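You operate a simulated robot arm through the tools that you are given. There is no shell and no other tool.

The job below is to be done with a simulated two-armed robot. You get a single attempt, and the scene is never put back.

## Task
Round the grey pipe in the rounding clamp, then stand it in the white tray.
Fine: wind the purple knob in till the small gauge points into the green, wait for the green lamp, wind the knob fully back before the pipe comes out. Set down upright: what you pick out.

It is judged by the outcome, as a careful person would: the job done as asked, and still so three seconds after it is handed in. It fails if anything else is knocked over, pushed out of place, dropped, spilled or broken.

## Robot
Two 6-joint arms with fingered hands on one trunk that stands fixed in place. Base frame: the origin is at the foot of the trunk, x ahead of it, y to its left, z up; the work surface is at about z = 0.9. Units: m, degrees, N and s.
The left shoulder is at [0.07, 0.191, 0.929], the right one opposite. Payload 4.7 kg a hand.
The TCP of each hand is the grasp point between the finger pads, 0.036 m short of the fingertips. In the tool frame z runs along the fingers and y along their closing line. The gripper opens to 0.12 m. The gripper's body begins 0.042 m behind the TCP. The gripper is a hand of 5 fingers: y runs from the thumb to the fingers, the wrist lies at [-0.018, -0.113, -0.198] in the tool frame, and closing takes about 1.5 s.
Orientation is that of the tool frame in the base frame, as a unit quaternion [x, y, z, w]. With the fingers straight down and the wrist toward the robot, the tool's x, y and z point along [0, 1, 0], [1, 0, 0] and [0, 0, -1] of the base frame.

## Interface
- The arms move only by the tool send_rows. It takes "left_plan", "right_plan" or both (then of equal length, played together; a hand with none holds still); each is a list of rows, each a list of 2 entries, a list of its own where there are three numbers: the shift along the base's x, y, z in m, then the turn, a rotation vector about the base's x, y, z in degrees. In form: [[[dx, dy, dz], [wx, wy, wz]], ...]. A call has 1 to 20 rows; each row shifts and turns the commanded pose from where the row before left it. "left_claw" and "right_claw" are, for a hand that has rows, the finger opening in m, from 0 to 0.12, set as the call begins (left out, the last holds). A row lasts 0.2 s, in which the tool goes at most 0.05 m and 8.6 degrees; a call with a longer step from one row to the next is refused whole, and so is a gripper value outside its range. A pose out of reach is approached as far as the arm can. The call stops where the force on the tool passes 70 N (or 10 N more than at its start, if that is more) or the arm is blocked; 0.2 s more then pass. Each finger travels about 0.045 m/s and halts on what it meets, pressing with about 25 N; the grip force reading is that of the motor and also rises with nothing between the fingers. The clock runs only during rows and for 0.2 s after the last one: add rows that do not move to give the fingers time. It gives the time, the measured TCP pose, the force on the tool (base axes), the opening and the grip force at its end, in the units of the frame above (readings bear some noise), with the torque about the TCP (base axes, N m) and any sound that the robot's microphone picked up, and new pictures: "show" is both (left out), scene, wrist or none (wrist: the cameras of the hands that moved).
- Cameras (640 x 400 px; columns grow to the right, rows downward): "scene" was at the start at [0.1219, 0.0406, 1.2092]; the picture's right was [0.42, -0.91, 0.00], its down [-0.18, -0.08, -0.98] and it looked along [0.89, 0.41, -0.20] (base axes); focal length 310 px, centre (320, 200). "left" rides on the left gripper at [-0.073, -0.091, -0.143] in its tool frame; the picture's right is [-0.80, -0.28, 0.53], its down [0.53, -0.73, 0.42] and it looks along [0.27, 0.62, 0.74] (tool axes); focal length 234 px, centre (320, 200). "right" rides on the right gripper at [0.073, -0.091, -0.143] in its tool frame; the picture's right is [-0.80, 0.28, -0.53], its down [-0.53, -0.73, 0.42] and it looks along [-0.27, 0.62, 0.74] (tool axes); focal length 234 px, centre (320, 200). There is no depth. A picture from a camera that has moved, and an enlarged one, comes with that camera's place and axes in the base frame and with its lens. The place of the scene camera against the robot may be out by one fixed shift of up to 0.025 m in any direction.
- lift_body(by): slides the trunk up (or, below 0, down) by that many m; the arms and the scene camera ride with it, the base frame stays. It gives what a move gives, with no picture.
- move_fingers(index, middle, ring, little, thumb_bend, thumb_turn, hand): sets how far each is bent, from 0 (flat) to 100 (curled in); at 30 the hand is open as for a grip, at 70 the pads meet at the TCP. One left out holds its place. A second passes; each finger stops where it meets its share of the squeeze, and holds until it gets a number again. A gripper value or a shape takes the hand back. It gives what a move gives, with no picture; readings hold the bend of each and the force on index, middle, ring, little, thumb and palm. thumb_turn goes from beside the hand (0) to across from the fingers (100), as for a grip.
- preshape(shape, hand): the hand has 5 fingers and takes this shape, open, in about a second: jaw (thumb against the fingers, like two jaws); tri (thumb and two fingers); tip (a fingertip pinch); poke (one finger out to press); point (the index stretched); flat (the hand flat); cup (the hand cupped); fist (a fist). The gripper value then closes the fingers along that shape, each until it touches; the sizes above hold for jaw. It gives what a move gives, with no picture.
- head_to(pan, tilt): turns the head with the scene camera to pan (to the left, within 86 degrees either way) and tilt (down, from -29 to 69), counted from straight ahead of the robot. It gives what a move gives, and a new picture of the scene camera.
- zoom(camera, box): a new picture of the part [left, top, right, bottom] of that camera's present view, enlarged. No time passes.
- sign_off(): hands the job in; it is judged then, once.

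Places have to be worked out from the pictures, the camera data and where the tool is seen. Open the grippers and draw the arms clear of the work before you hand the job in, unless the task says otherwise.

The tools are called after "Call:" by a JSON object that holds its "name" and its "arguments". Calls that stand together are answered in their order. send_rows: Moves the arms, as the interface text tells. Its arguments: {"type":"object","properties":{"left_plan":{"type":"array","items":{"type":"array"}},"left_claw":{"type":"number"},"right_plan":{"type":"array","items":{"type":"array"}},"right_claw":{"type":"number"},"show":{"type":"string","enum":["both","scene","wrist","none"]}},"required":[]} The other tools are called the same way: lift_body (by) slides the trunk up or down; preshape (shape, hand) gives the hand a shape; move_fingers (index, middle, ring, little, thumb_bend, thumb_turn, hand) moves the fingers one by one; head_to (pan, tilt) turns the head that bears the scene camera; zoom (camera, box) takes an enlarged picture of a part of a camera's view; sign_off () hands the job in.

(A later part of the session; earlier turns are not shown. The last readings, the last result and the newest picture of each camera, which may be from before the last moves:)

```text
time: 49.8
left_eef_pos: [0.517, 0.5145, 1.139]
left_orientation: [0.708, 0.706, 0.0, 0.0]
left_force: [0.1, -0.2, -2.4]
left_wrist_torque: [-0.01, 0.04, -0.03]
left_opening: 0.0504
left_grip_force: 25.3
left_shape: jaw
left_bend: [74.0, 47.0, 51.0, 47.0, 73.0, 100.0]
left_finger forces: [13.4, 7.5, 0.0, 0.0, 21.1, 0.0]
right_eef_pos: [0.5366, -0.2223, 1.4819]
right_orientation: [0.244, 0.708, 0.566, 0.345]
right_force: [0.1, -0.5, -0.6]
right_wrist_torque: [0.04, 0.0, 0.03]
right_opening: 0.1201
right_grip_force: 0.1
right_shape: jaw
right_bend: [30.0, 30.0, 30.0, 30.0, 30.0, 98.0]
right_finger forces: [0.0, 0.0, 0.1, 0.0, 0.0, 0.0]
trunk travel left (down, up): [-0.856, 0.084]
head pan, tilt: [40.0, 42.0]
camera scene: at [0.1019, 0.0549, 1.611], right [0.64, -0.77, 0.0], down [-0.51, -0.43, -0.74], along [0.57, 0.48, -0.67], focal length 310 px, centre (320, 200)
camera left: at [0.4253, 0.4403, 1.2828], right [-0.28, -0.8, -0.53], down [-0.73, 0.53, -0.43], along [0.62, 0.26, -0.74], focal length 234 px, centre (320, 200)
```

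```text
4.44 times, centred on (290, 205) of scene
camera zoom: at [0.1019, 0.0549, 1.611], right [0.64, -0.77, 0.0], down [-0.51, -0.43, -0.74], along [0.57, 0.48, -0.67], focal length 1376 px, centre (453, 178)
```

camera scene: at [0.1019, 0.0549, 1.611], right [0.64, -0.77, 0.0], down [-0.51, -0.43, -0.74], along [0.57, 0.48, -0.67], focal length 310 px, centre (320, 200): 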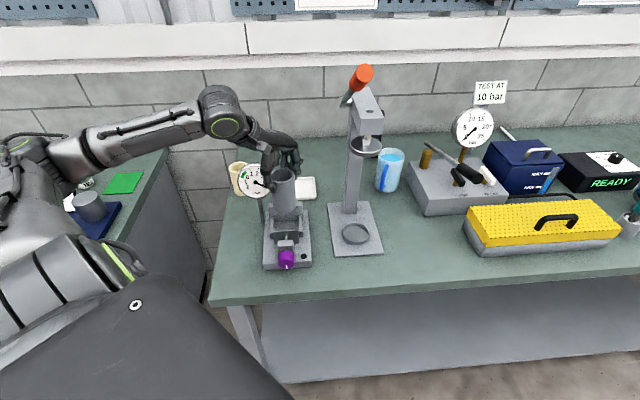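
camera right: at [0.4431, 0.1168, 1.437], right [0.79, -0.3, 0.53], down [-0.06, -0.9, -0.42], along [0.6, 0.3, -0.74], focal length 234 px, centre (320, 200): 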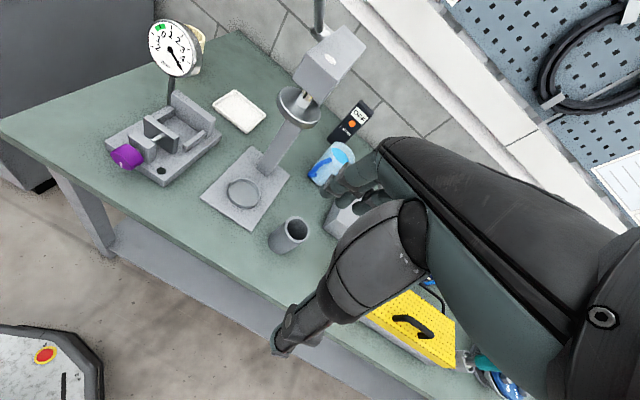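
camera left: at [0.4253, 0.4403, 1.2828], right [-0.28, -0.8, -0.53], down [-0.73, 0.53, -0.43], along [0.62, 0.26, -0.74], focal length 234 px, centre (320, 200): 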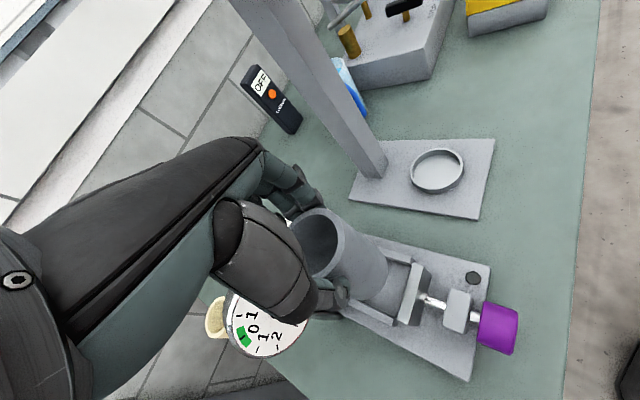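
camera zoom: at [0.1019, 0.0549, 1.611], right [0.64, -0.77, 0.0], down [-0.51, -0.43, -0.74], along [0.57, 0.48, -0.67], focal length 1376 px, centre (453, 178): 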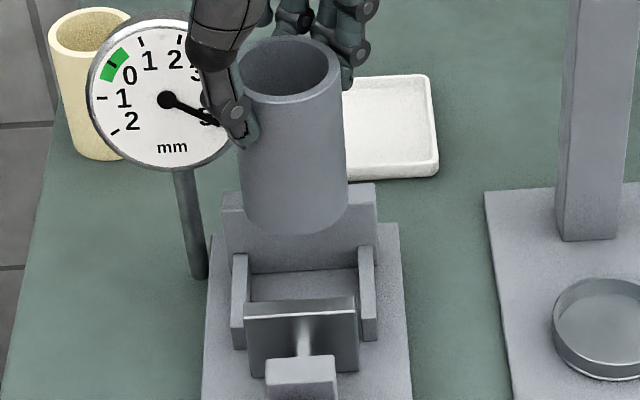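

Measured from both cameras, the pipe is within about 1–2 mm of the clamp's centreline, with roughly ±4 mm of room between the rails. I'll nudge it about 3 mm towards the middle of the gap and lower it part way.

Call:
{"name": "send_rows", "arguments": {"left_plan": [[[0.0015, 0.003, -0.01], [0, 0, 0]], [[0, 0, -0.02], [0, 0, 0]], [[0, 0, -0.02], [0, 0, 0]], [[0, 0, -0.02], [0, 0, 0]], [[0, 0, -0.01], [0, 0, 0]], [[0, 0, 0], [0, 0, 0]]], "show": "both"}}

Call:
{"name": "zoom", "arguments": {"camera": "scene", "box": [255, 160, 325, 250]}}

Call:
{"name": "zoom", "arguments": {"camera": "left", "box": [340, 230, 440, 330]}}

```text
time: 51.2
left_eef_pos: [0.5181, 0.515, 1.0606]
left_orientation: [0.708, 0.706, 0.001, 0.0]
left_force: [-0.6, -0.2, -0.4]
left_wrist_torque: [0.01, 0.0, 0.01]
left_opening: 0.05
left_grip_force: 24.4
left_shape: jaw
left_bend: [74.0, 47.0, 51.0, 47.0, 73.0, 100.0]
left_finger forces: [13.4, 7.3, 0.0, 0.1, 21.1, 0.0]
right_eef_pos: [0.5353, -0.222, 1.483]
right_orientation: [0.244, 0.708, 0.566, 0.345]
right_force: [-0.1, -0.5, 0.1]
right_wrist_torque: [0.03, -0.03, -0.03]
right_opening: 0.12
right_grip_force: 0.1
right_shape: jaw
right_bend: [30.0, 30.0, 30.0, 30.0, 30.0, 98.0]
right_finger forces: [0.0, 0.1, 0.0, 0.0, 0.0, 0.0]
trunk travel left (down, up): [-0.856, 0.084]
head pan, tilt: [40.0, 42.0]
camera scene: at [0.1015, 0.0551, 1.611], right [0.64, -0.77, 0.0], down [-0.51, -0.43, -0.74], along [0.57, 0.48, -0.67], focal length 310 px, centre (320, 200)
camera left: at [0.4268, 0.442, 1.2028], right [-0.28, -0.8, -0.53], down [-0.73, 0.53, -0.43], along [0.62, 0.27, -0.74], focal length 234 px, centre (320, 200)
```

scene: 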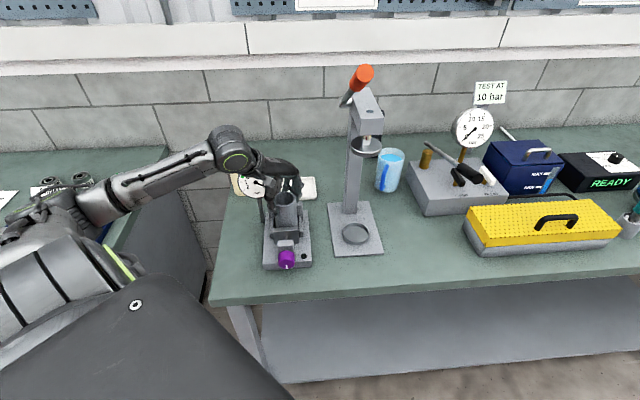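
left: 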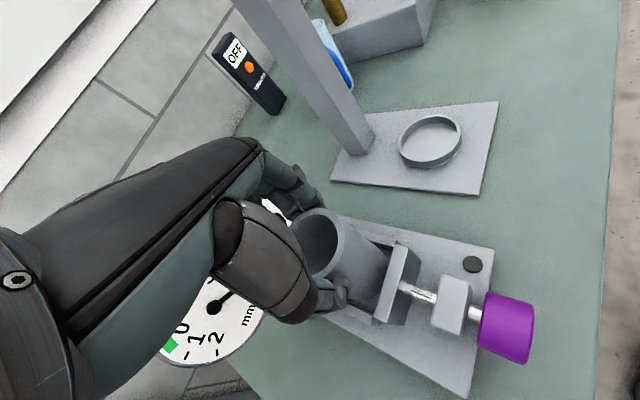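

```text
4.44 times, centred on (290, 205) of scene
camera zoom: at [0.1015, 0.0551, 1.611], right [0.64, -0.77, 0.0], down [-0.51, -0.43, -0.74], along [0.57, 0.48, -0.67], focal length 1376 px, centre (453, 178)
```

zoom: 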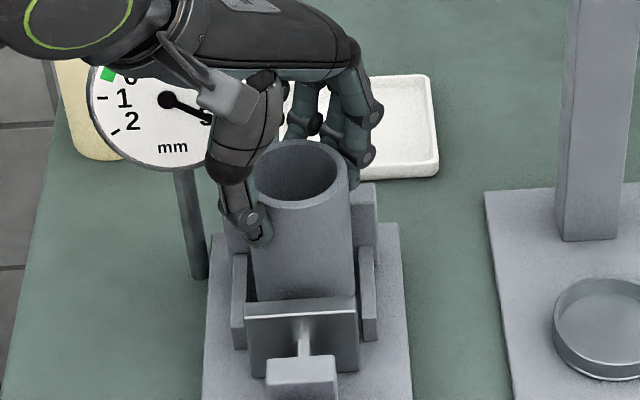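

```text
4.00 times, centred on (390, 280) of left
camera zoom: at [0.4268, 0.442, 1.2028], right [-0.28, -0.8, -0.53], down [-0.73, 0.53, -0.43], along [0.62, 0.27, -0.74], focal length 937 px, centre (40, -120)
```

zoom: 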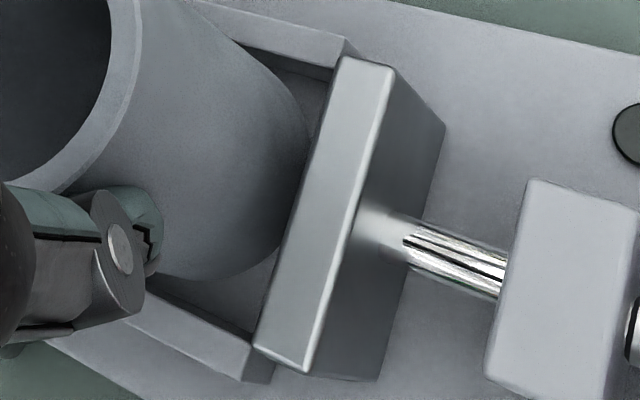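

The pipe is centred between the rails (equal margins on both sides) and clear of the plate. Lowering in small steps to the clamp floor, expected at about 1.03 m tool height.

Call:
{"name": "send_rows", "arguments": {"left_plan": [[[0, 0, -0.01], [0, 0, 0]], [[0, 0, -0.01], [0, 0, 0]], [[0, 0, -0.004], [0, 0, 0]], [[0, 0, 0], [0, 0, 0]]], "show": "none"}}

Call:
{"name": "send_rows", "arguments": {"left_plan": [[[0, 0, -0.002], [0, 0, 0]], [[0, 0, -0.002], [0, 0, 0]], [[0, 0, 0], [0, 0, 0]]], "show": "none"}}

```text
time: 52.2
left_eef_pos: [0.518, 0.5149, 1.0363]
left_orientation: [0.708, 0.707, 0.001, 0.001]
left_force: [0.2, 1.0, 10.9]
left_wrist_torque: [0.06, -0.12, 0.02]
left_opening: 0.0503
left_grip_force: 24.8
left_shape: jaw
left_bend: [74.0, 47.0, 51.0, 47.0, 73.0, 100.0]
left_finger forces: [13.6, 8.6, 0.1, 0.0, 22.6, 0.0]
right_eef_pos: [0.5354, -0.2229, 1.4829]
right_orientation: [0.245, 0.707, 0.567, 0.346]
right_force: [0.1, 0.0, 0.7]
right_wrist_torque: [-0.01, 0.01, 0.0]
right_opening: 0.1201
right_grip_force: 0.0
right_shape: jaw
right_bend: [30.0, 30.0, 30.0, 30.0, 30.0, 98.0]
right_finger forces: [0.0, 0.1, 0.1, 0.0, 0.0, 0.0]
trunk travel left (down, up): [-0.856, 0.084]
head pan, tilt: [40.0, 42.0]
```

```text
time: 53.0
left_eef_pos: [0.517, 0.5147, 1.0334]
left_orientation: [0.709, 0.705, 0.004, 0.001]
left_force: [0.2, 5.8, 33.1]
left_wrist_torque: [0.24, -0.22, 0.14]
left_opening: 0.0527
left_grip_force: 24.9
left_shape: jaw
left_bend: [74.0, 46.0, 51.0, 47.0, 73.0, 100.0]
left_finger forces: [15.4, 11.7, 0.0, 0.0, 25.5, 0.0]
right_eef_pos: [0.5328, -0.2247, 1.4832]
right_orientation: [0.244, 0.707, 0.567, 0.346]
right_force: [-0.8, -0.1, -0.8]
right_wrist_torque: [0.05, 0.02, 0.0]
right_opening: 0.1198
right_grip_force: 0.0
right_shape: jaw
right_bend: [30.0, 30.0, 30.0, 30.0, 30.0, 98.0]
right_finger forces: [0.0, 0.0, 0.1, 0.0, 0.0, 0.0]
trunk travel left (down, up): [-0.856, 0.084]
head pan, tilt: [40.0, 42.0]
```

Contact at about 1.036 m, with force rising to 33 N, so the pipe is on the clamp floor (or possibly a rail). I'll ease off a little and look closely.

Call:
{"name": "send_rows", "arguments": {"left_plan": [[[0, 0, 0.002], [0, 0, 0]], [[0, 0, 0.001], [0, 0, 0]], [[0, 0, 0], [0, 0, 0]]], "show": "wrist"}}

Call:
{"name": "zoom", "arguments": {"camera": "scene", "box": [255, 160, 325, 250]}}

Call:
{"name": "zoom", "arguments": {"camera": "left", "box": [330, 210, 450, 330]}}

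```text
time: 53.8
left_eef_pos: [0.5169, 0.5144, 1.0342]
left_orientation: [0.708, 0.707, 0.001, 0.001]
left_force: [2.4, 3.0, 19.3]
left_wrist_torque: [0.09, -0.29, 0.06]
left_opening: 0.0526
left_grip_force: 24.6
left_shape: jaw
left_bend: [74.0, 46.0, 51.0, 47.0, 74.0, 100.0]
left_finger forces: [15.6, 10.8, 0.1, 0.1, 23.7, 0.1]
right_eef_pos: [0.5328, -0.224, 1.482]
right_orientation: [0.243, 0.708, 0.566, 0.345]
right_force: [-0.2, -0.5, 0.3]
right_wrist_torque: [0.02, 0.0, 0.0]
right_opening: 0.1198
right_grip_force: 0.1
right_shape: jaw
right_bend: [30.0, 30.0, 30.0, 30.0, 30.0, 98.0]
right_finger forces: [0.0, 0.0, 0.0, 0.0, 0.1, 0.0]
trunk travel left (down, up): [-0.856, 0.084]
head pan, tilt: [40.0, 42.0]
camera left: at [0.4255, 0.4411, 1.1784], right [-0.28, -0.8, -0.53], down [-0.73, 0.53, -0.43], along [0.62, 0.27, -0.74], focal length 234 px, centre (320, 200)
```

left: 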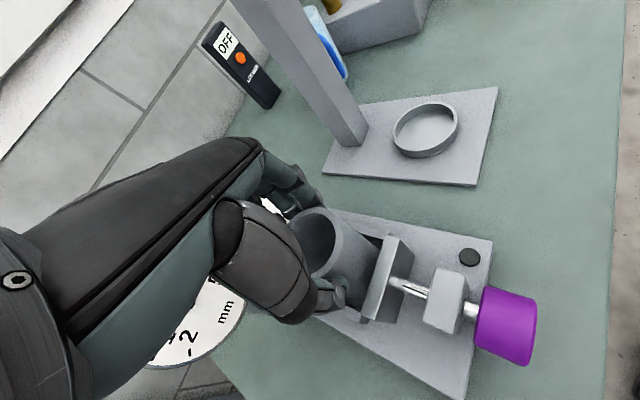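

```text
4.44 times, centred on (290, 205) of scene
camera zoom: at [0.0997, 0.0534, 1.6112], right [0.64, -0.77, 0.0], down [-0.51, -0.43, -0.74], along [0.57, 0.48, -0.67], focal length 1376 px, centre (453, 178)
```

zoom: 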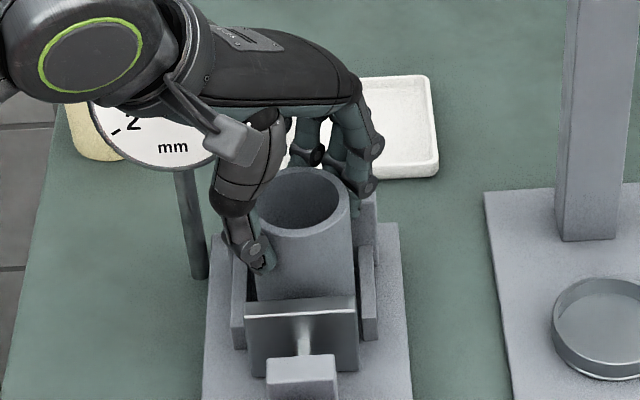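

```text
3.33 times, centred on (390, 270) of left
camera zoom: at [0.4255, 0.4411, 1.1784], right [-0.28, -0.8, -0.53], down [-0.73, 0.53, -0.43], along [0.62, 0.27, -0.74], focal length 781 px, centre (87, -33)
```

zoom: 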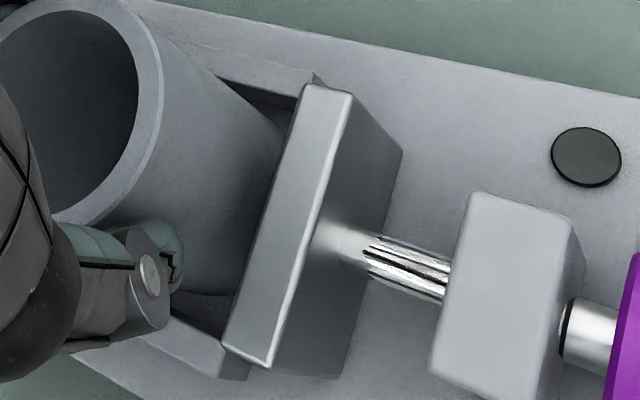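

The pipe stands on the floor between the rails, clear of the plate and back jaw. Releasing it now by opening the fingers.

Call:
{"name": "send_rows", "arguments": {"left_plan": [[[0, 0, 0], [0, 0, 0]], [[0, 0, 0], [0, 0, 0]], [[0, 0, 0], [0, 0, 0]], [[0, 0, 0], [0, 0, 0]], [[0, 0, 0], [0, 0, 0]], [[0, 0, 0], [0, 0, 0]], [[0, 0, 0], [0, 0, 0]], [[0, 0, 0], [0, 0, 0]]], "left_claw": 0.115, "show": "wrist"}}

Call:
{"name": "zoom", "arguments": {"camera": "scene", "box": [255, 160, 325, 250]}}

```text
time: 55.6
left_eef_pos: [0.5179, 0.5147, 1.0333]
left_orientation: [0.707, 0.707, 0.001, 0.001]
left_force: [-0.2, 0.5, -0.1]
left_wrist_torque: [0.03, 0.01, 0.0]
left_opening: 0.1144
left_grip_force: 0.1
left_shape: jaw
left_bend: [31.0, 31.0, 30.0, 31.0, 31.0, 98.0]
left_finger forces: [0.0, 0.0, 0.0, 0.0, 0.0, 0.0]
right_eef_pos: [0.5351, -0.2223, 1.4812]
right_orientation: [0.245, 0.707, 0.566, 0.345]
right_force: [1.1, -0.1, 0.8]
right_wrist_torque: [0.02, 0.02, 0.0]
right_opening: 0.1199
right_grip_force: 0.1
right_shape: jaw
right_bend: [30.0, 30.0, 30.0, 30.0, 30.0, 98.0]
right_finger forces: [0.1, 0.1, 0.0, 0.1, 0.0, 0.0]
trunk travel left (down, up): [-0.856, 0.084]
head pan, tilt: [40.0, 42.0]
camera left: at [0.4267, 0.4425, 1.1777], right [-0.28, -0.8, -0.53], down [-0.73, 0.53, -0.43], along [0.62, 0.26, -0.74], focal length 234 px, centre (320, 200)
```

left: 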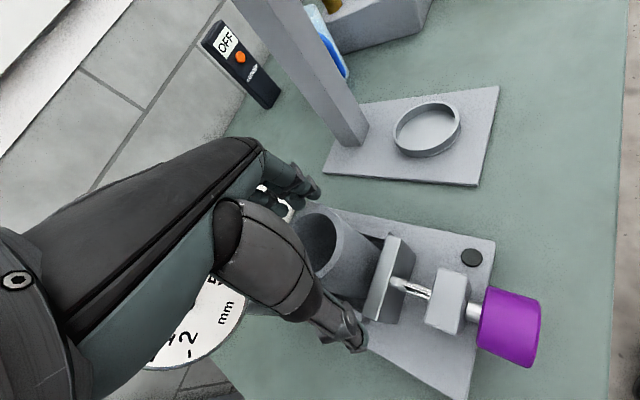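

```text
4.44 times, centred on (290, 205) of scene
camera zoom: at [0.1014, 0.0551, 1.611], right [0.64, -0.77, 0.0], down [-0.51, -0.43, -0.74], along [0.57, 0.48, -0.67], focal length 1376 px, centre (453, 178)
```

zoom: 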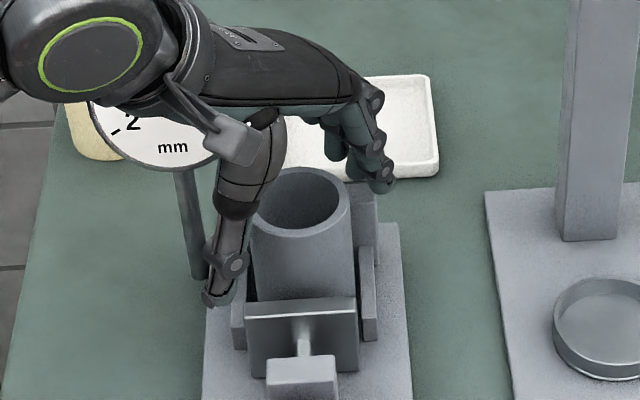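

The pipe is free and standing in the clamp. I'll raise the hand straight up clear of it, then draw back over the knob side.

Call:
{"name": "send_rows", "arguments": {"left_plan": [[[0, 0, 0.015], [0, 0, 0]], [[0, 0, 0.025], [0, 0, 0]], [[0, 0, 0.03], [0, 0, 0]], [[0, 0, 0.03], [0, 0, 0]], [[0, 0, 0.025], [0, 0, 0]], [[-0.02, -0.018, 0], [0, 0, 0]], [[-0.02, -0.018, 0], [0, 0, 0]], [[-0.018, -0.018, 0], [0, 0, 0]]], "show": "both"}}

Call:
{"name": "zoom", "arguments": {"camera": "scene", "box": [220, 140, 340, 280]}}

```text
time: 57.4
left_eef_pos: [0.4607, 0.4604, 1.1577]
left_orientation: [0.708, 0.707, 0.0, 0.001]
left_force: [-0.1, 0.7, 0.0]
left_wrist_torque: [-0.01, 0.02, 0.01]
left_opening: 0.115
left_grip_force: 0.0
left_shape: jaw
left_bend: [31.0, 31.0, 30.0, 31.0, 31.0, 98.0]
left_finger forces: [0.1, 0.0, 0.0, 0.1, 0.1, 0.0]
right_eef_pos: [0.5363, -0.2242, 1.4818]
right_orientation: [0.244, 0.708, 0.566, 0.345]
right_force: [-0.6, 0.5, 0.0]
right_wrist_torque: [0.0, -0.02, -0.01]
right_opening: 0.1201
right_grip_force: 0.0
right_shape: jaw
right_bend: [30.0, 30.0, 30.0, 30.0, 30.0, 98.0]
right_finger forces: [0.1, 0.1, 0.0, 0.1, 0.0, 0.0]
trunk travel left (down, up): [-0.856, 0.084]
head pan, tilt: [40.0, 42.0]
camera scene: at [0.1011, 0.0545, 1.6111], right [0.64, -0.77, 0.0], down [-0.51, -0.43, -0.74], along [0.57, 0.48, -0.67], focal length 310 px, centre (320, 200)
camera left: at [0.3681, 0.3872, 1.3023], right [-0.28, -0.8, -0.53], down [-0.73, 0.53, -0.43], along [0.62, 0.26, -0.74], focal length 234 px, centre (320, 200)
```

scene: 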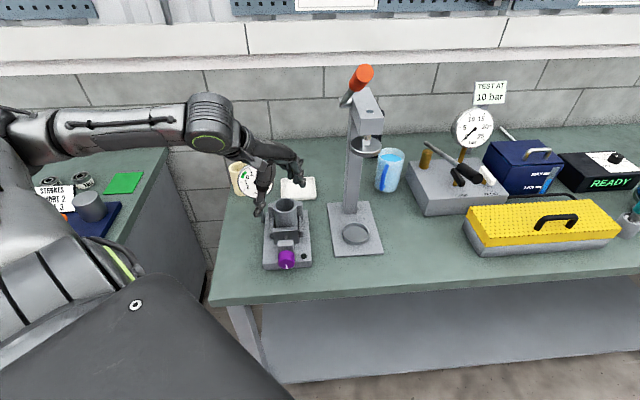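
left: 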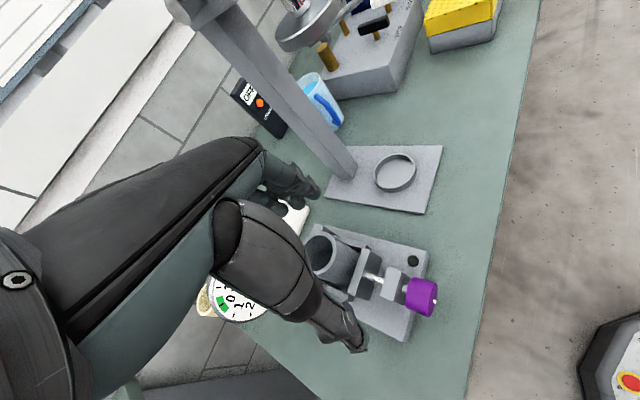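

```text
2.86 times, centred on (280, 210) of scene
camera zoom: at [0.1011, 0.0545, 1.6111], right [0.64, -0.77, 0.0], down [-0.51, -0.43, -0.74], along [0.57, 0.48, -0.67], focal length 885 px, centre (434, 171)
```

zoom: 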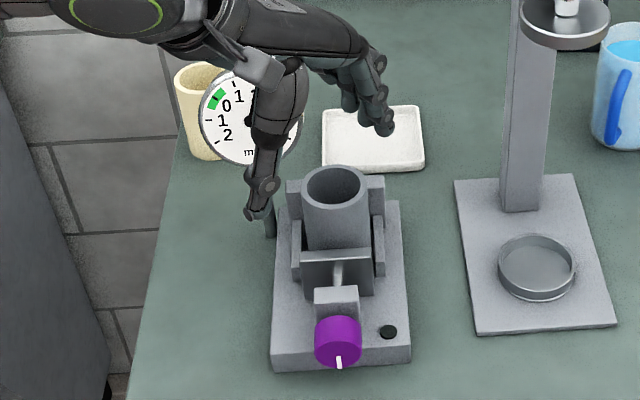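

The pipe stands neatly in the clamp. To grip the knob I'll tilt the hand forward 50° first, then yaw it so its closing line is across the knob's axis; I start with the tilt, in free air.

Call:
{"name": "send_rows", "arguments": {"left_plan": [[[-0.005, 0, 0], [8.33, 0, 0]], [[-0.005, 0, 0], [8.33, 0, 0]], [[0, 0, 0], [8.33, 0, 0]], [[0, 0, 0], [8.33, 0, 0]], [[0, 0, 0], [8.33, 0, 0]], [[0, 0, 0], [8.33, 0, 0]]], "show": "scene"}}

```text
time: 58.8
left_eef_pos: [0.4746, 0.5009, 1.1393]
left_orientation: [0.642, 0.639, 0.299, -0.3]
left_force: [-0.4, 0.3, 0.0]
left_wrist_torque: [0.02, 0.02, -0.02]
left_opening: 0.1148
left_grip_force: 0.2
left_shape: jaw
left_bend: [31.0, 31.0, 30.0, 31.0, 31.0, 98.0]
left_finger forces: [0.1, 0.0, 0.0, 0.1, 0.1, 0.0]
left hand out of reach, approached as far as the arm can: row 2, 3, 4, 5
right_eef_pos: [0.5392, -0.2245, 1.4802]
right_orientation: [0.245, 0.707, 0.567, 0.344]
right_force: [-0.6, -0.9, 0.0]
right_wrist_torque: [0.0, -0.04, 0.04]
right_opening: 0.1199
right_grip_force: 0.2
right_shape: jaw
right_bend: [30.0, 30.0, 30.0, 30.0, 30.0, 98.0]
right_finger forces: [0.0, 0.0, 0.0, 0.1, 0.0, 0.0]
trunk travel left (down, up): [-0.856, 0.084]
head pan, tilt: [40.0, 42.0]
camera scene: at [0.1033, 0.0524, 1.6111], right [0.64, -0.77, 0.0], down [-0.51, -0.43, -0.74], along [0.57, 0.48, -0.67], focal length 310 px, centre (320, 200)
```

scene: 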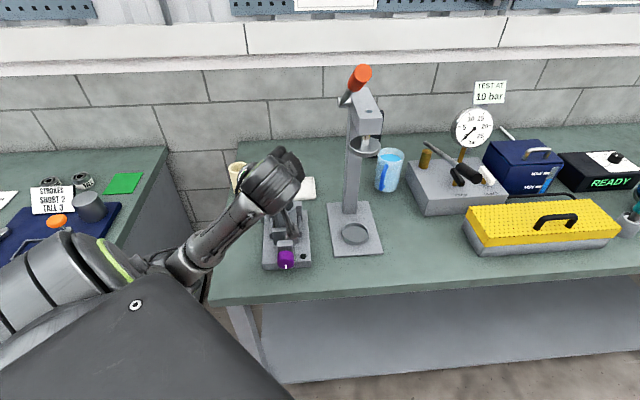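

The tilt worked, with a small shift. I'll raise the trunk its last 8 cm to give the folded arm more room, then yaw the hand 45° while coming down in front of the pipe over the knob.

Call:
{"name": "lift_body", "arguments": {"by": 0.08}}

Call:
{"name": "send_rows", "arguments": {"left_plan": [[[-0.006, -0.0104, -0.0198], [0, 0, -7.5]], [[-0.006, -0.0104, -0.0198], [0, 0, -7.5]], [[-0.006, -0.0104, -0.0198], [0, 0, -7.5]], [[-0.006, -0.0104, -0.0198], [0, 0, -7.5]], [[-0.006, -0.0104, -0.0198], [0, 0, -7.5]], [[-0.006, -0.0104, -0.0198], [0, 0, -7.5]]], "show": "both"}}

```text
time: 60.0
left_eef_pos: [0.4746, 0.5023, 1.219]
left_orientation: [0.642, 0.639, 0.299, -0.299]
left_force: [0.1, 0.4, 0.1]
left_wrist_torque: [-0.01, 0.01, 0.01]
left_opening: 0.115
left_grip_force: 0.1
left_shape: jaw
left_bend: [31.0, 31.0, 30.0, 31.0, 31.0, 98.0]
left_finger forces: [0.1, 0.1, 0.0, 0.0, 0.0, 0.0]
right_eef_pos: [0.5365, -0.2234, 1.5625]
right_orientation: [0.244, 0.707, 0.567, 0.345]
right_force: [0.4, 0.0, -0.8]
right_wrist_torque: [0.01, -0.04, -0.02]
right_opening: 0.1199
right_grip_force: 0.0
right_shape: jaw
right_bend: [30.0, 30.0, 30.0, 30.0, 30.0, 98.0]
right_finger forces: [0.1, 0.1, 0.1, 0.0, 0.0, 0.0]
trunk travel left (down, up): [-0.936, 0.004]
head pan, tilt: [40.0, 42.0]
```

```text
time: 61.4
left_eef_pos: [0.4427, 0.4423, 1.0968]
left_orientation: [0.838, 0.345, 0.391, -0.16]
left_force: [0.7, 0.3, 0.7]
left_wrist_torque: [0.0, -0.01, -0.02]
left_opening: 0.1147
left_grip_force: 0.0
left_shape: jaw
left_bend: [31.0, 31.0, 30.0, 31.0, 31.0, 98.0]
left_finger forces: [0.0, 0.1, 0.0, 0.1, 0.0, 0.0]
left hand out of reach, approached as far as the arm can: row 1, 2
right_eef_pos: [0.5351, -0.2218, 1.5625]
right_orientation: [0.245, 0.707, 0.566, 0.346]
right_force: [-0.6, -0.4, 0.2]
right_wrist_torque: [-0.02, -0.01, 0.0]
right_opening: 0.12
right_grip_force: 0.1
right_shape: jaw
right_bend: [30.0, 30.0, 30.0, 30.0, 30.0, 98.0]
right_finger forces: [0.0, 0.0, 0.0, 0.1, 0.1, 0.1]
trunk travel left (down, up): [-0.936, 0.004]
head pan, tilt: [40.0, 42.0]
camera scene: at [0.1007, 0.0552, 1.6911], right [0.64, -0.77, 0.0], down [-0.51, -0.43, -0.74], along [0.57, 0.48, -0.67], focal length 310 px, centre (320, 200)
camera left: at [0.2682, 0.3972, 1.1347], right [-0.28, 0.12, -0.95], down [-0.04, 0.99, 0.13], along [0.96, 0.08, -0.27], focal length 234 px, centre (320, 200)
```

scene: 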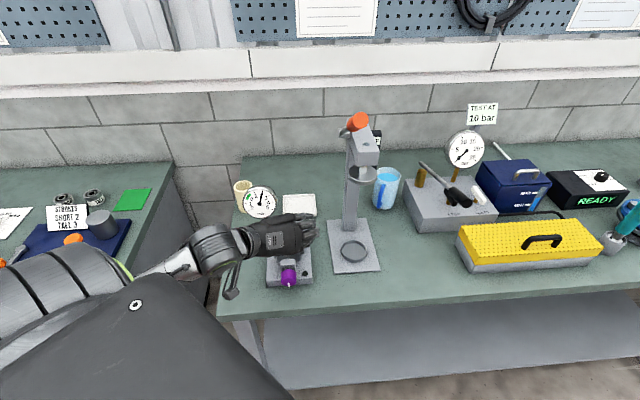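
left: 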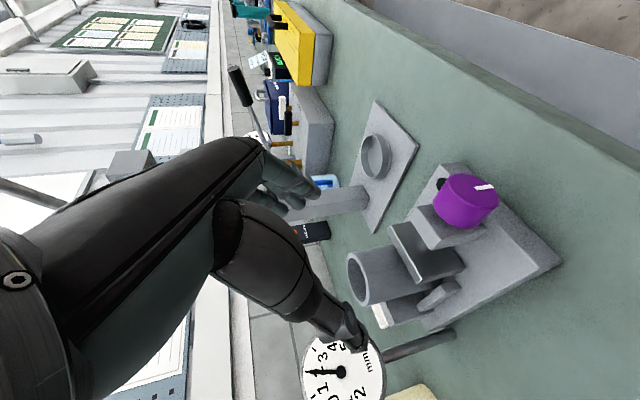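

The hand reached the knob-gripping orientation cleanly. The gauge needle looks as if it has moved, so I'll enlarge the gauge and clamp.

Call:
{"name": "zoom", "arguments": {"camera": "scene", "box": [220, 170, 330, 300]}}

Call:
{"name": "zoom", "arguments": {"camera": "left", "box": [290, 140, 580, 400]}}

```text
3.08 times, centred on (275, 235) of scene
camera zoom: at [0.1007, 0.0552, 1.6911], right [0.64, -0.77, 0.0], down [-0.51, -0.43, -0.74], along [0.57, 0.48, -0.67], focal length 953 px, centre (458, 92)
```

zoom: 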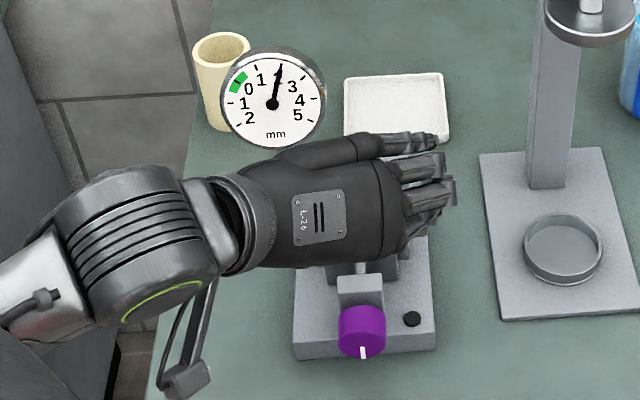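

```text
1.54 times, centred on (435, 270) of left
camera zoom: at [0.2682, 0.3972, 1.1347], right [-0.28, 0.12, -0.95], down [-0.04, 0.99, 0.13], along [0.96, 0.08, -0.27], focal length 360 px, centre (143, 92)
```

zoom: 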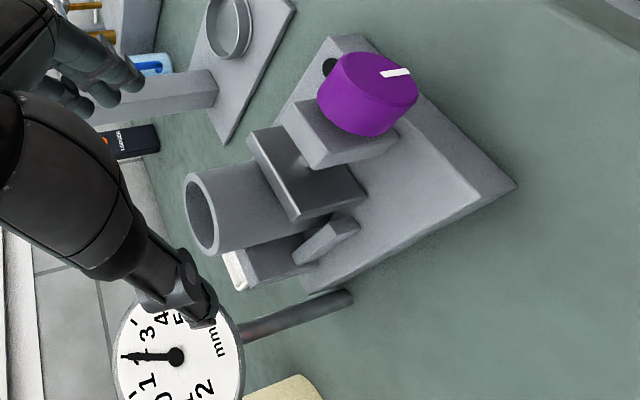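

With the pipe in place the gauge now reads about 2 mm, so it is reading the pipe's out-of-roundness. I'll shape the hand to thumb plus two fingers for the knob and check how it looks.

Call:
{"name": "preshape", "arguments": {"hand": "left", "shape": "tri"}}

Call:
{"name": "zoom", "arguments": {"camera": "scene", "box": [220, 170, 330, 300]}}

Call:
{"name": "zoom", "arguments": {"camera": "left", "box": [180, 110, 540, 400]}}

```text
time: 62.2
left_eef_pos: [0.4434, 0.4449, 1.0967]
left_orientation: [0.838, 0.346, 0.39, -0.162]
left_force: [-0.1, 0.4, 0.7]
left_wrist_torque: [0.0, -0.01, -0.01]
left_opening: 0.1197
left_grip_force: 0.0
left_shape: tri
left_bend: [30.0, 30.0, 99.0, 99.0, 30.0, 98.0]
left_finger forces: [0.1, 0.0, 0.0, 0.1, 0.0, 0.0]
right_eef_pos: [0.5371, -0.2217, 1.5619]
right_orientation: [0.244, 0.708, 0.566, 0.345]
right_force: [-0.4, 0.0, -0.1]
right_wrist_torque: [-0.02, -0.01, 0.01]
right_opening: 0.12
right_grip_force: 0.0
right_shape: jaw
right_bend: [30.0, 30.0, 30.0, 30.0, 30.0, 98.0]
right_finger forces: [0.1, 0.0, 0.0, 0.0, 0.0, 0.0]
trunk travel left (down, up): [-0.936, 0.004]
head pan, tilt: [40.0, 42.0]
```

```text
3.08 times, centred on (275, 235) of scene
camera zoom: at [0.1016, 0.055, 1.691], right [0.64, -0.77, 0.0], down [-0.51, -0.43, -0.74], along [0.57, 0.48, -0.67], focal length 953 px, centre (458, 92)
```

zoom: 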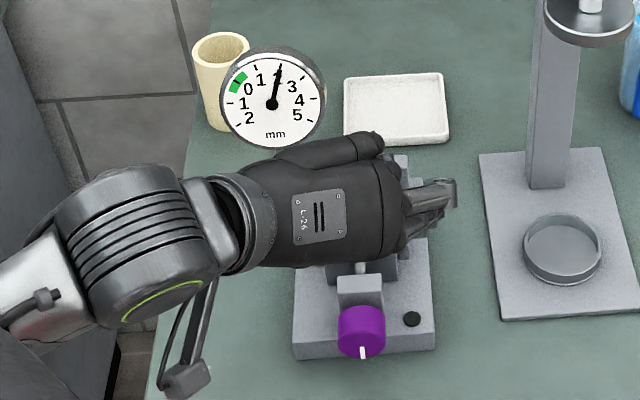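

```text
1.38 times, centred on (360, 255) of left
camera zoom: at [0.2689, 0.397, 1.1349], right [-0.28, 0.12, -0.95], down [-0.04, 0.99, 0.13], along [0.96, 0.08, -0.27], focal length 323 px, centre (265, 124)
```

zoom: 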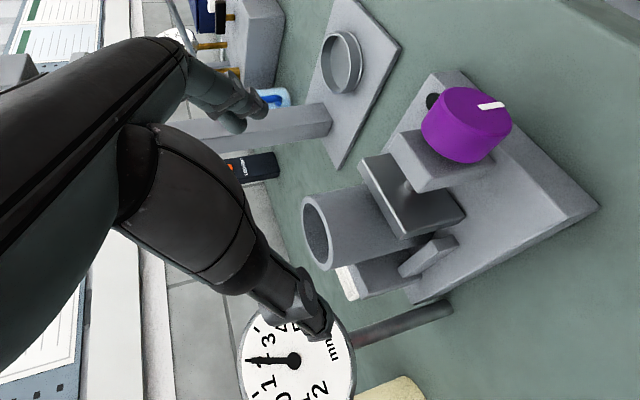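

Ring and little are folded away and the index and middle are on the robot side as needed. Moving to a stand-off just in front of and above the knob.

Call:
{"name": "send_rows", "arguments": {"left_plan": [[[-0.0181, -0.0186, -0.0272], [0, 0, 0]], [[-0.0181, -0.0186, -0.0272], [0, 0, 0]], [[-0.0181, -0.0186, -0.0272], [0, 0, 0]], [[0, 0, 0], [0, 0, 0]]], "show": "both"}}

Call:
{"name": "zoom", "arguments": {"camera": "scene", "box": [220, 170, 330, 300]}}

```text
time: 63.2
left_eef_pos: [0.3905, 0.3874, 1.0142]
left_orientation: [0.838, 0.345, 0.39, -0.161]
left_force: [-0.7, -0.6, -1.3]
left_wrist_torque: [0.0, -0.01, 0.01]
left_opening: 0.1195
left_grip_force: 0.0
left_shape: tri
left_bend: [30.0, 30.0, 99.0, 99.0, 30.0, 98.0]
left_finger forces: [0.0, 0.0, 0.0, 0.0, 0.1, 0.0]
right_eef_pos: [0.5366, -0.2232, 1.5627]
right_orientation: [0.244, 0.708, 0.566, 0.344]
right_force: [-0.6, 0.0, -0.5]
right_wrist_torque: [0.03, -0.01, -0.01]
right_opening: 0.1197
right_grip_force: 0.1
right_shape: jaw
right_bend: [30.0, 30.0, 30.0, 30.0, 30.0, 98.0]
right_finger forces: [0.1, 0.0, 0.1, 0.0, 0.0, 0.1]
trunk travel left (down, up): [-0.936, 0.004]
head pan, tilt: [40.0, 42.0]
camera scene: at [0.1018, 0.0556, 1.691], right [0.64, -0.77, 0.0], down [-0.51, -0.43, -0.74], along [0.57, 0.48, -0.67], focal length 310 px, centre (320, 200)
camera left: at [0.2149, 0.3422, 1.0508], right [-0.28, 0.12, -0.95], down [-0.04, 0.99, 0.13], along [0.96, 0.08, -0.27], focal length 234 px, centre (320, 200)
```

scene: 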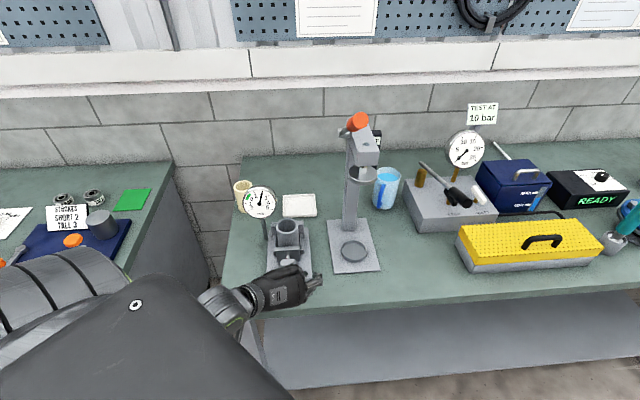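
left: 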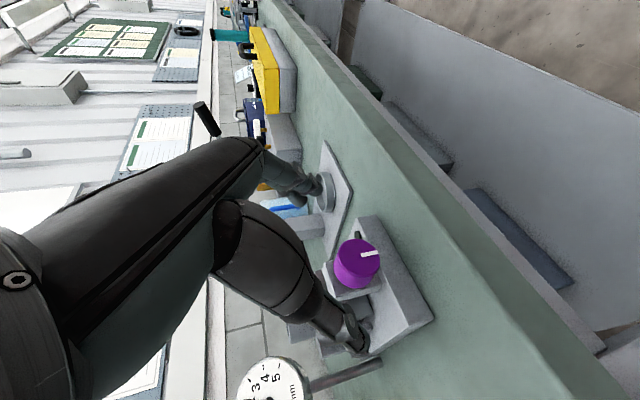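

```text
3.08 times, centred on (275, 235) of scene
camera zoom: at [0.1018, 0.0556, 1.691], right [0.64, -0.77, 0.0], down [-0.51, -0.43, -0.74], along [0.57, 0.48, -0.67], focal length 953 px, centre (458, 92)
```

zoom: 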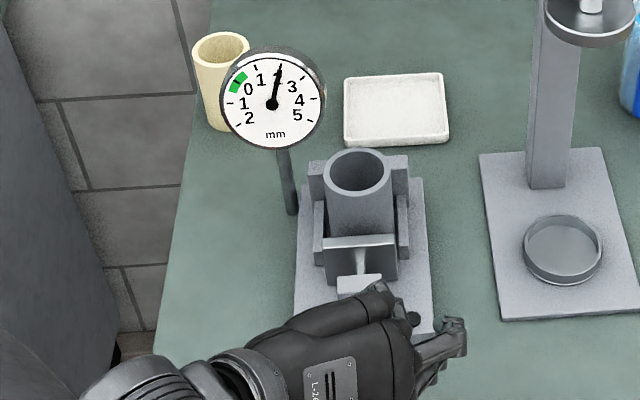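

The head camera can see the gauge past the hand, and the knob sits between thumb and fingers. Advancing along the fingers' direction onto the knob.

Call:
{"name": "send_rows", "arguments": {"left_plan": [[[0.0091, 0.0099, -0.011], [0, 0, 0]], [[0.0091, 0.0099, -0.011], [0, 0, 0]], [[0.0091, 0.0099, -0.011], [0, 0, 0]], [[0.0091, 0.0099, -0.011], [0, 0, 0]], [[0, 0, 0], [0, 0, 0]]], "show": "both"}}

Call:
{"name": "zoom", "arguments": {"camera": "left", "box": [240, 150, 460, 380]}}

Call:
{"name": "zoom", "arguments": {"camera": "scene", "box": [220, 200, 330, 310]}}

```text
time: 64.5
left_eef_pos: [0.4251, 0.4276, 0.9716]
left_orientation: [0.838, 0.345, 0.391, -0.161]
left_force: [0.7, -0.2, 0.7]
left_wrist_torque: [-0.04, 0.06, 0.0]
left_opening: 0.1193
left_grip_force: 0.1
left_shape: tri
left_bend: [30.0, 30.0, 99.0, 99.0, 30.0, 98.0]
left_finger forces: [0.1, 0.0, 0.0, 0.0, 0.0, 0.0]
right_eef_pos: [0.5371, -0.222, 1.5624]
right_orientation: [0.244, 0.708, 0.566, 0.345]
right_force: [0.2, -0.3, 0.5]
right_wrist_torque: [0.04, -0.01, 0.01]
right_opening: 0.1195
right_grip_force: 0.1
right_shape: jaw
right_bend: [30.0, 30.0, 30.0, 30.0, 30.0, 98.0]
right_finger forces: [0.0, 0.1, 0.0, 0.0, 0.0, 0.1]
trunk travel left (down, up): [-0.936, 0.004]
head pan, tilt: [40.0, 42.0]
camera scene: at [0.1012, 0.0549, 1.6911], right [0.64, -0.77, 0.0], down [-0.51, -0.43, -0.74], along [0.57, 0.48, -0.67], focal length 310 px, centre (320, 200)
camera left: at [0.2503, 0.382, 1.0087], right [-0.28, 0.12, -0.95], down [-0.04, 0.99, 0.13], along [0.96, 0.08, -0.27], focal length 234 px, centre (320, 200)
```

scene: 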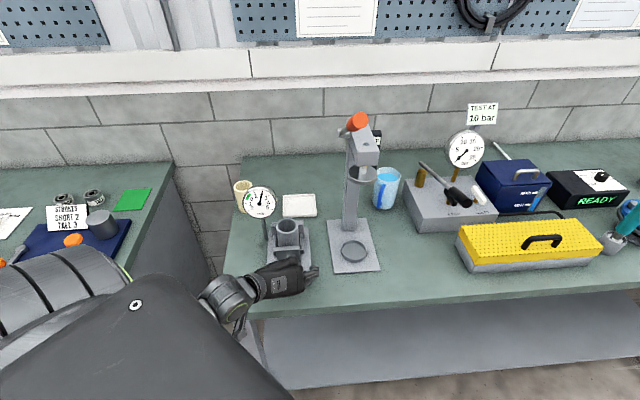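
left: 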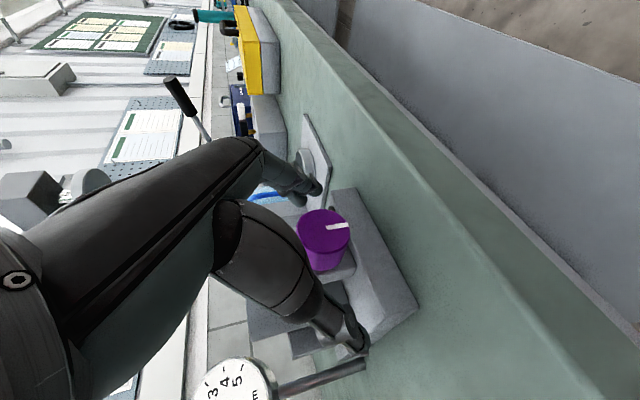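

```text
1.74 times, centred on (350, 265) of left
camera zoom: at [0.2503, 0.382, 1.0087], right [-0.28, 0.12, -0.95], down [-0.04, 0.99, 0.13], along [0.96, 0.08, -0.27], focal length 407 px, centre (268, 87)
```

zoom: 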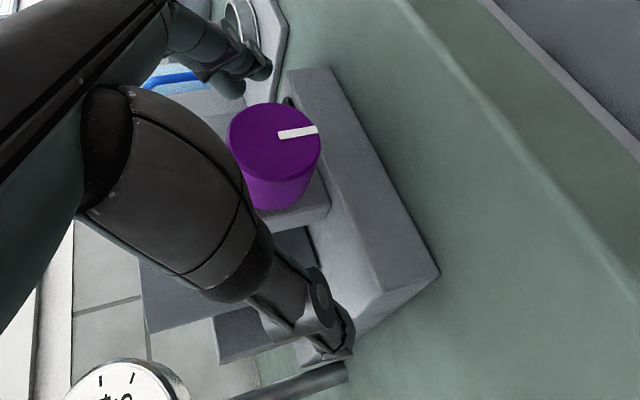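

```text
3.64 times, centred on (275, 255) of scene
camera zoom: at [0.1012, 0.0549, 1.6911], right [0.64, -0.77, 0.0], down [-0.51, -0.43, -0.74], along [0.57, 0.48, -0.67], focal length 1126 px, centre (484, 0)
```

zoom: 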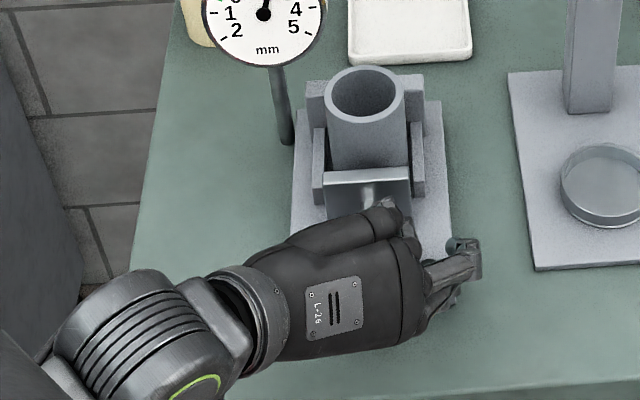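

The knob lies on the line between thumb and finger pads. Closing on it now and watching the finger forces.

Call:
{"name": "send_rows", "arguments": {"left_plan": [[[0, 0, 0], [0, 0, 0]], [[0, 0, 0], [0, 0, 0]], [[0, 0, 0], [0, 0, 0]], [[0, 0, 0], [0, 0, 0]], [[0, 0, 0], [0, 0, 0]], [[0, 0, 0], [0, 0, 0]], [[0, 0, 0], [0, 0, 0]], [[0, 0, 0], [0, 0, 0]]], "left_claw": 0.02, "show": "wrist"}}

Call:
{"name": "zoom", "arguments": {"camera": "left", "box": [240, 150, 460, 380]}}

Call:
{"name": "zoom", "arguments": {"camera": "scene", "box": [220, 200, 330, 310]}}

```text
time: 66.2
left_eef_pos: [0.4255, 0.4278, 0.9709]
left_orientation: [0.839, 0.345, 0.389, -0.162]
left_force: [2.0, -0.2, -2.5]
left_wrist_torque: [0.01, -0.01, -0.21]
left_opening: 0.0328
left_grip_force: 24.6
left_shape: tri
left_bend: [74.0, 53.0, 100.0, 100.0, 75.0, 100.0]
left_finger forces: [10.3, 13.2, 0.0, 0.0, 21.2, 0.0]
right_eef_pos: [0.5376, -0.2232, 1.5624]
right_orientation: [0.244, 0.708, 0.567, 0.344]
right_force: [-0.3, -0.5, 0.2]
right_wrist_torque: [0.01, -0.01, 0.0]
right_opening: 0.1198
right_grip_force: 0.0
right_shape: jaw
right_bend: [30.0, 30.0, 30.0, 30.0, 30.0, 98.0]
right_finger forces: [0.1, 0.0, 0.1, 0.0, 0.0, 0.1]
trunk travel left (down, up): [-0.936, 0.004]
head pan, tilt: [40.0, 42.0]
camera left: at [0.2508, 0.3823, 1.0084], right [-0.28, 0.12, -0.95], down [-0.04, 0.99, 0.13], along [0.96, 0.08, -0.27], focal length 234 px, centre (320, 200)
```

left: 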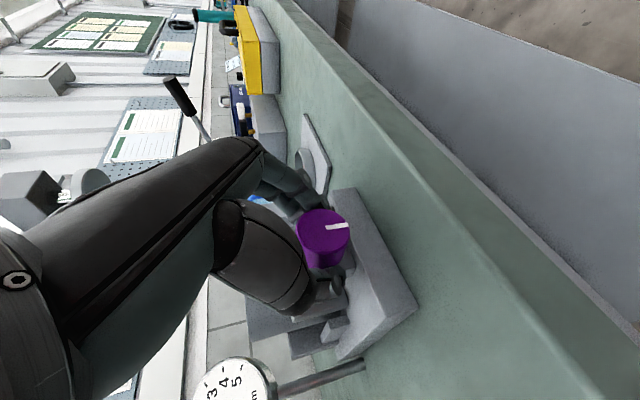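

```text
1.74 times, centred on (350, 265) of left
camera zoom: at [0.2508, 0.3823, 1.0084], right [-0.28, 0.12, -0.95], down [-0.04, 0.99, 0.13], along [0.96, 0.08, -0.27], focal length 407 px, centre (268, 87)
```

zoom: 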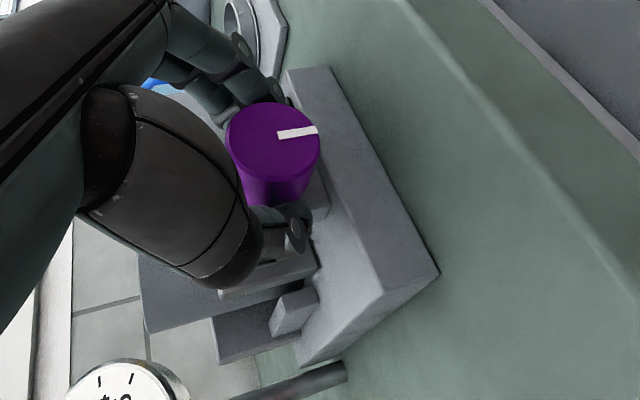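

```text
3.64 times, centred on (275, 255) of scene
camera zoom: at [0.1022, 0.0554, 1.6909], right [0.64, -0.77, 0.0], down [-0.51, -0.43, -0.74], along [0.57, 0.48, -0.67], focal length 1126 px, centre (484, 0)
```

zoom: 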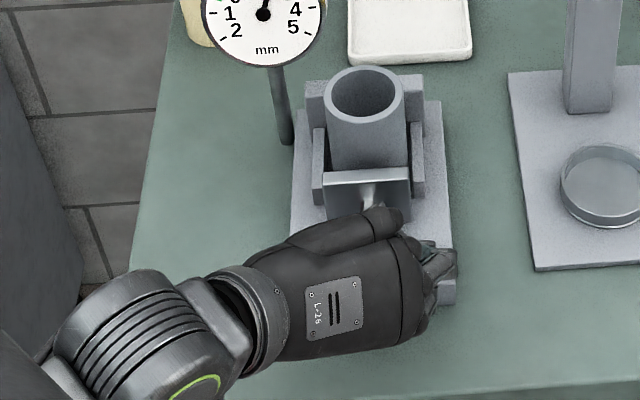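

The knob is gripped (thumb 21 N against index and middle). I'll make a 24° clockwise test turn about the knob's axis, then check the white mark and the forces.

Call:
{"name": "send_rows", "arguments": {"left_plan": [[[0.00136, -0.00136, -0.00014], [5.657, 5.657, 0]], [[0.00134, -0.00134, -0.0004], [5.657, 5.657, 0]], [[0.00129, -0.00129, -0.00066], [5.657, 5.657, 0]], [[0, 0, 0], [0, 0, 0]]], "show": "wrist"}}

Call:
{"name": "zoom", "arguments": {"camera": "left", "box": [240, 150, 460, 380]}}

Call:
{"name": "zoom", "arguments": {"camera": "scene", "box": [220, 180, 330, 290]}}

```text
time: 67.2
left_eef_pos: [0.4311, 0.4237, 0.9705]
left_orientation: [0.853, 0.257, 0.311, -0.332]
left_force: [8.7, 2.9, 8.2]
left_wrist_torque: [-0.23, -0.71, -0.61]
left_opening: 0.033
left_grip_force: 24.8
left_shape: tri
left_bend: [74.0, 53.0, 100.0, 100.0, 73.0, 100.0]
left_finger forces: [24.5, 20.2, 0.1, 0.1, 27.7, 0.0]
right_eef_pos: [0.536, -0.2221, 1.5616]
right_orientation: [0.244, 0.708, 0.566, 0.345]
right_force: [0.2, -0.3, -0.4]
right_wrist_torque: [-0.02, -0.01, 0.0]
right_opening: 0.1197
right_grip_force: 0.2
right_shape: jaw
right_bend: [30.0, 30.0, 30.0, 30.0, 30.0, 98.0]
right_finger forces: [0.0, 0.0, 0.1, 0.0, 0.1, 0.0]
trunk travel left (down, up): [-0.936, 0.004]
head pan, tilt: [40.0, 42.0]
camera left: at [0.2717, 0.3613, 1.0419], right [-0.53, 0.38, -0.76], down [0.04, 0.91, 0.42], along [0.84, 0.19, -0.5], focal length 234 px, centre (320, 200)
```

left: 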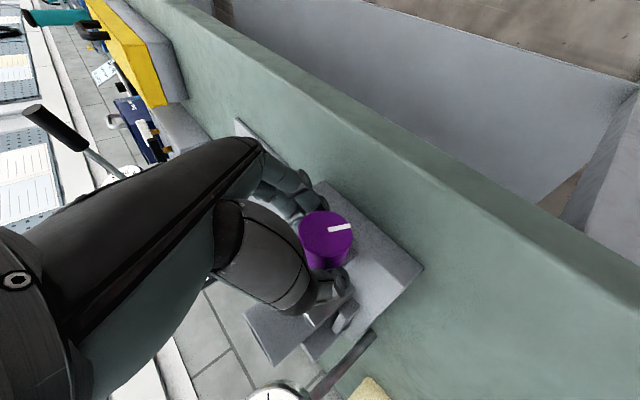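

```text
1.74 times, centred on (350, 265) of left
camera zoom: at [0.2717, 0.3613, 1.0419], right [-0.53, 0.38, -0.76], down [0.04, 0.91, 0.42], along [0.84, 0.19, -0.5], focal length 407 px, centre (268, 87)
```

zoom: 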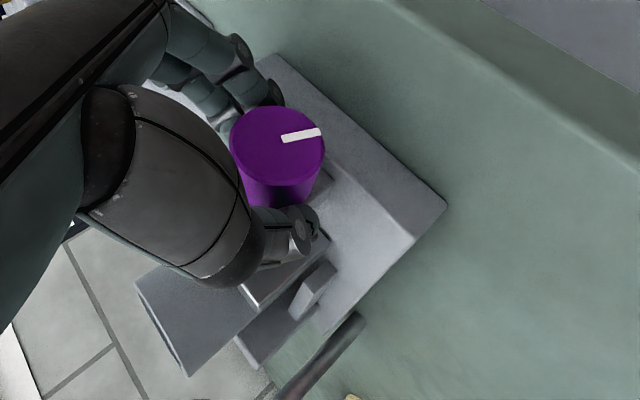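

```text
3.64 times, centred on (275, 235) of scene
camera zoom: at [0.1016, 0.0553, 1.6911], right [0.64, -0.77, 0.0], down [-0.51, -0.43, -0.74], along [0.57, 0.48, -0.67], focal length 1126 px, centre (484, 73)
```

zoom: 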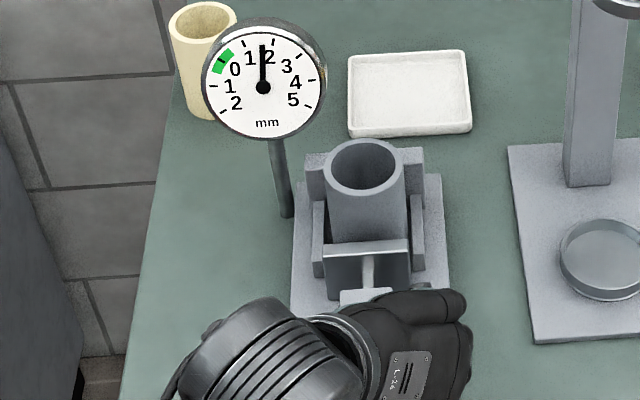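

The knob turned with the hand, and the gauge moved down to about 1.6 mm, so clockwise is winding in. I'll read the gauge precisely.

Call:
{"name": "zoom", "arguments": {"camera": "scene", "box": [235, 175, 285, 220]}}

Call:
{"name": "zoom", "arguments": {"camera": "scene", "box": [240, 205, 320, 275]}}

```text
8.89 times, centred on (260, 198) of scene
camera zoom: at [0.1016, 0.0553, 1.6911], right [0.64, -0.77, 0.0], down [-0.51, -0.43, -0.74], along [0.57, 0.48, -0.67], focal length 2753 px, centre (853, 222)
```

zoom: 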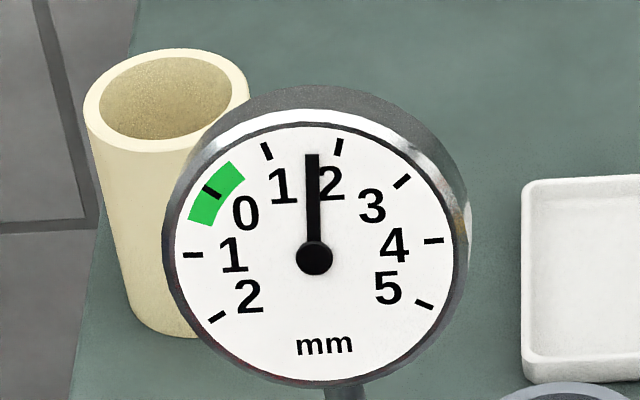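

```text
5.71 times, centred on (280, 240) of scene
camera zoom: at [0.1016, 0.0553, 1.6911], right [0.64, -0.77, 0.0], down [-0.51, -0.43, -0.74], along [0.57, 0.48, -0.67], focal length 1770 px, centre (549, -29)
```

zoom: 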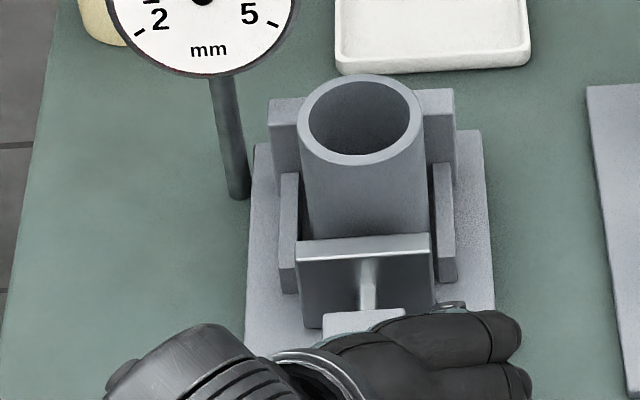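

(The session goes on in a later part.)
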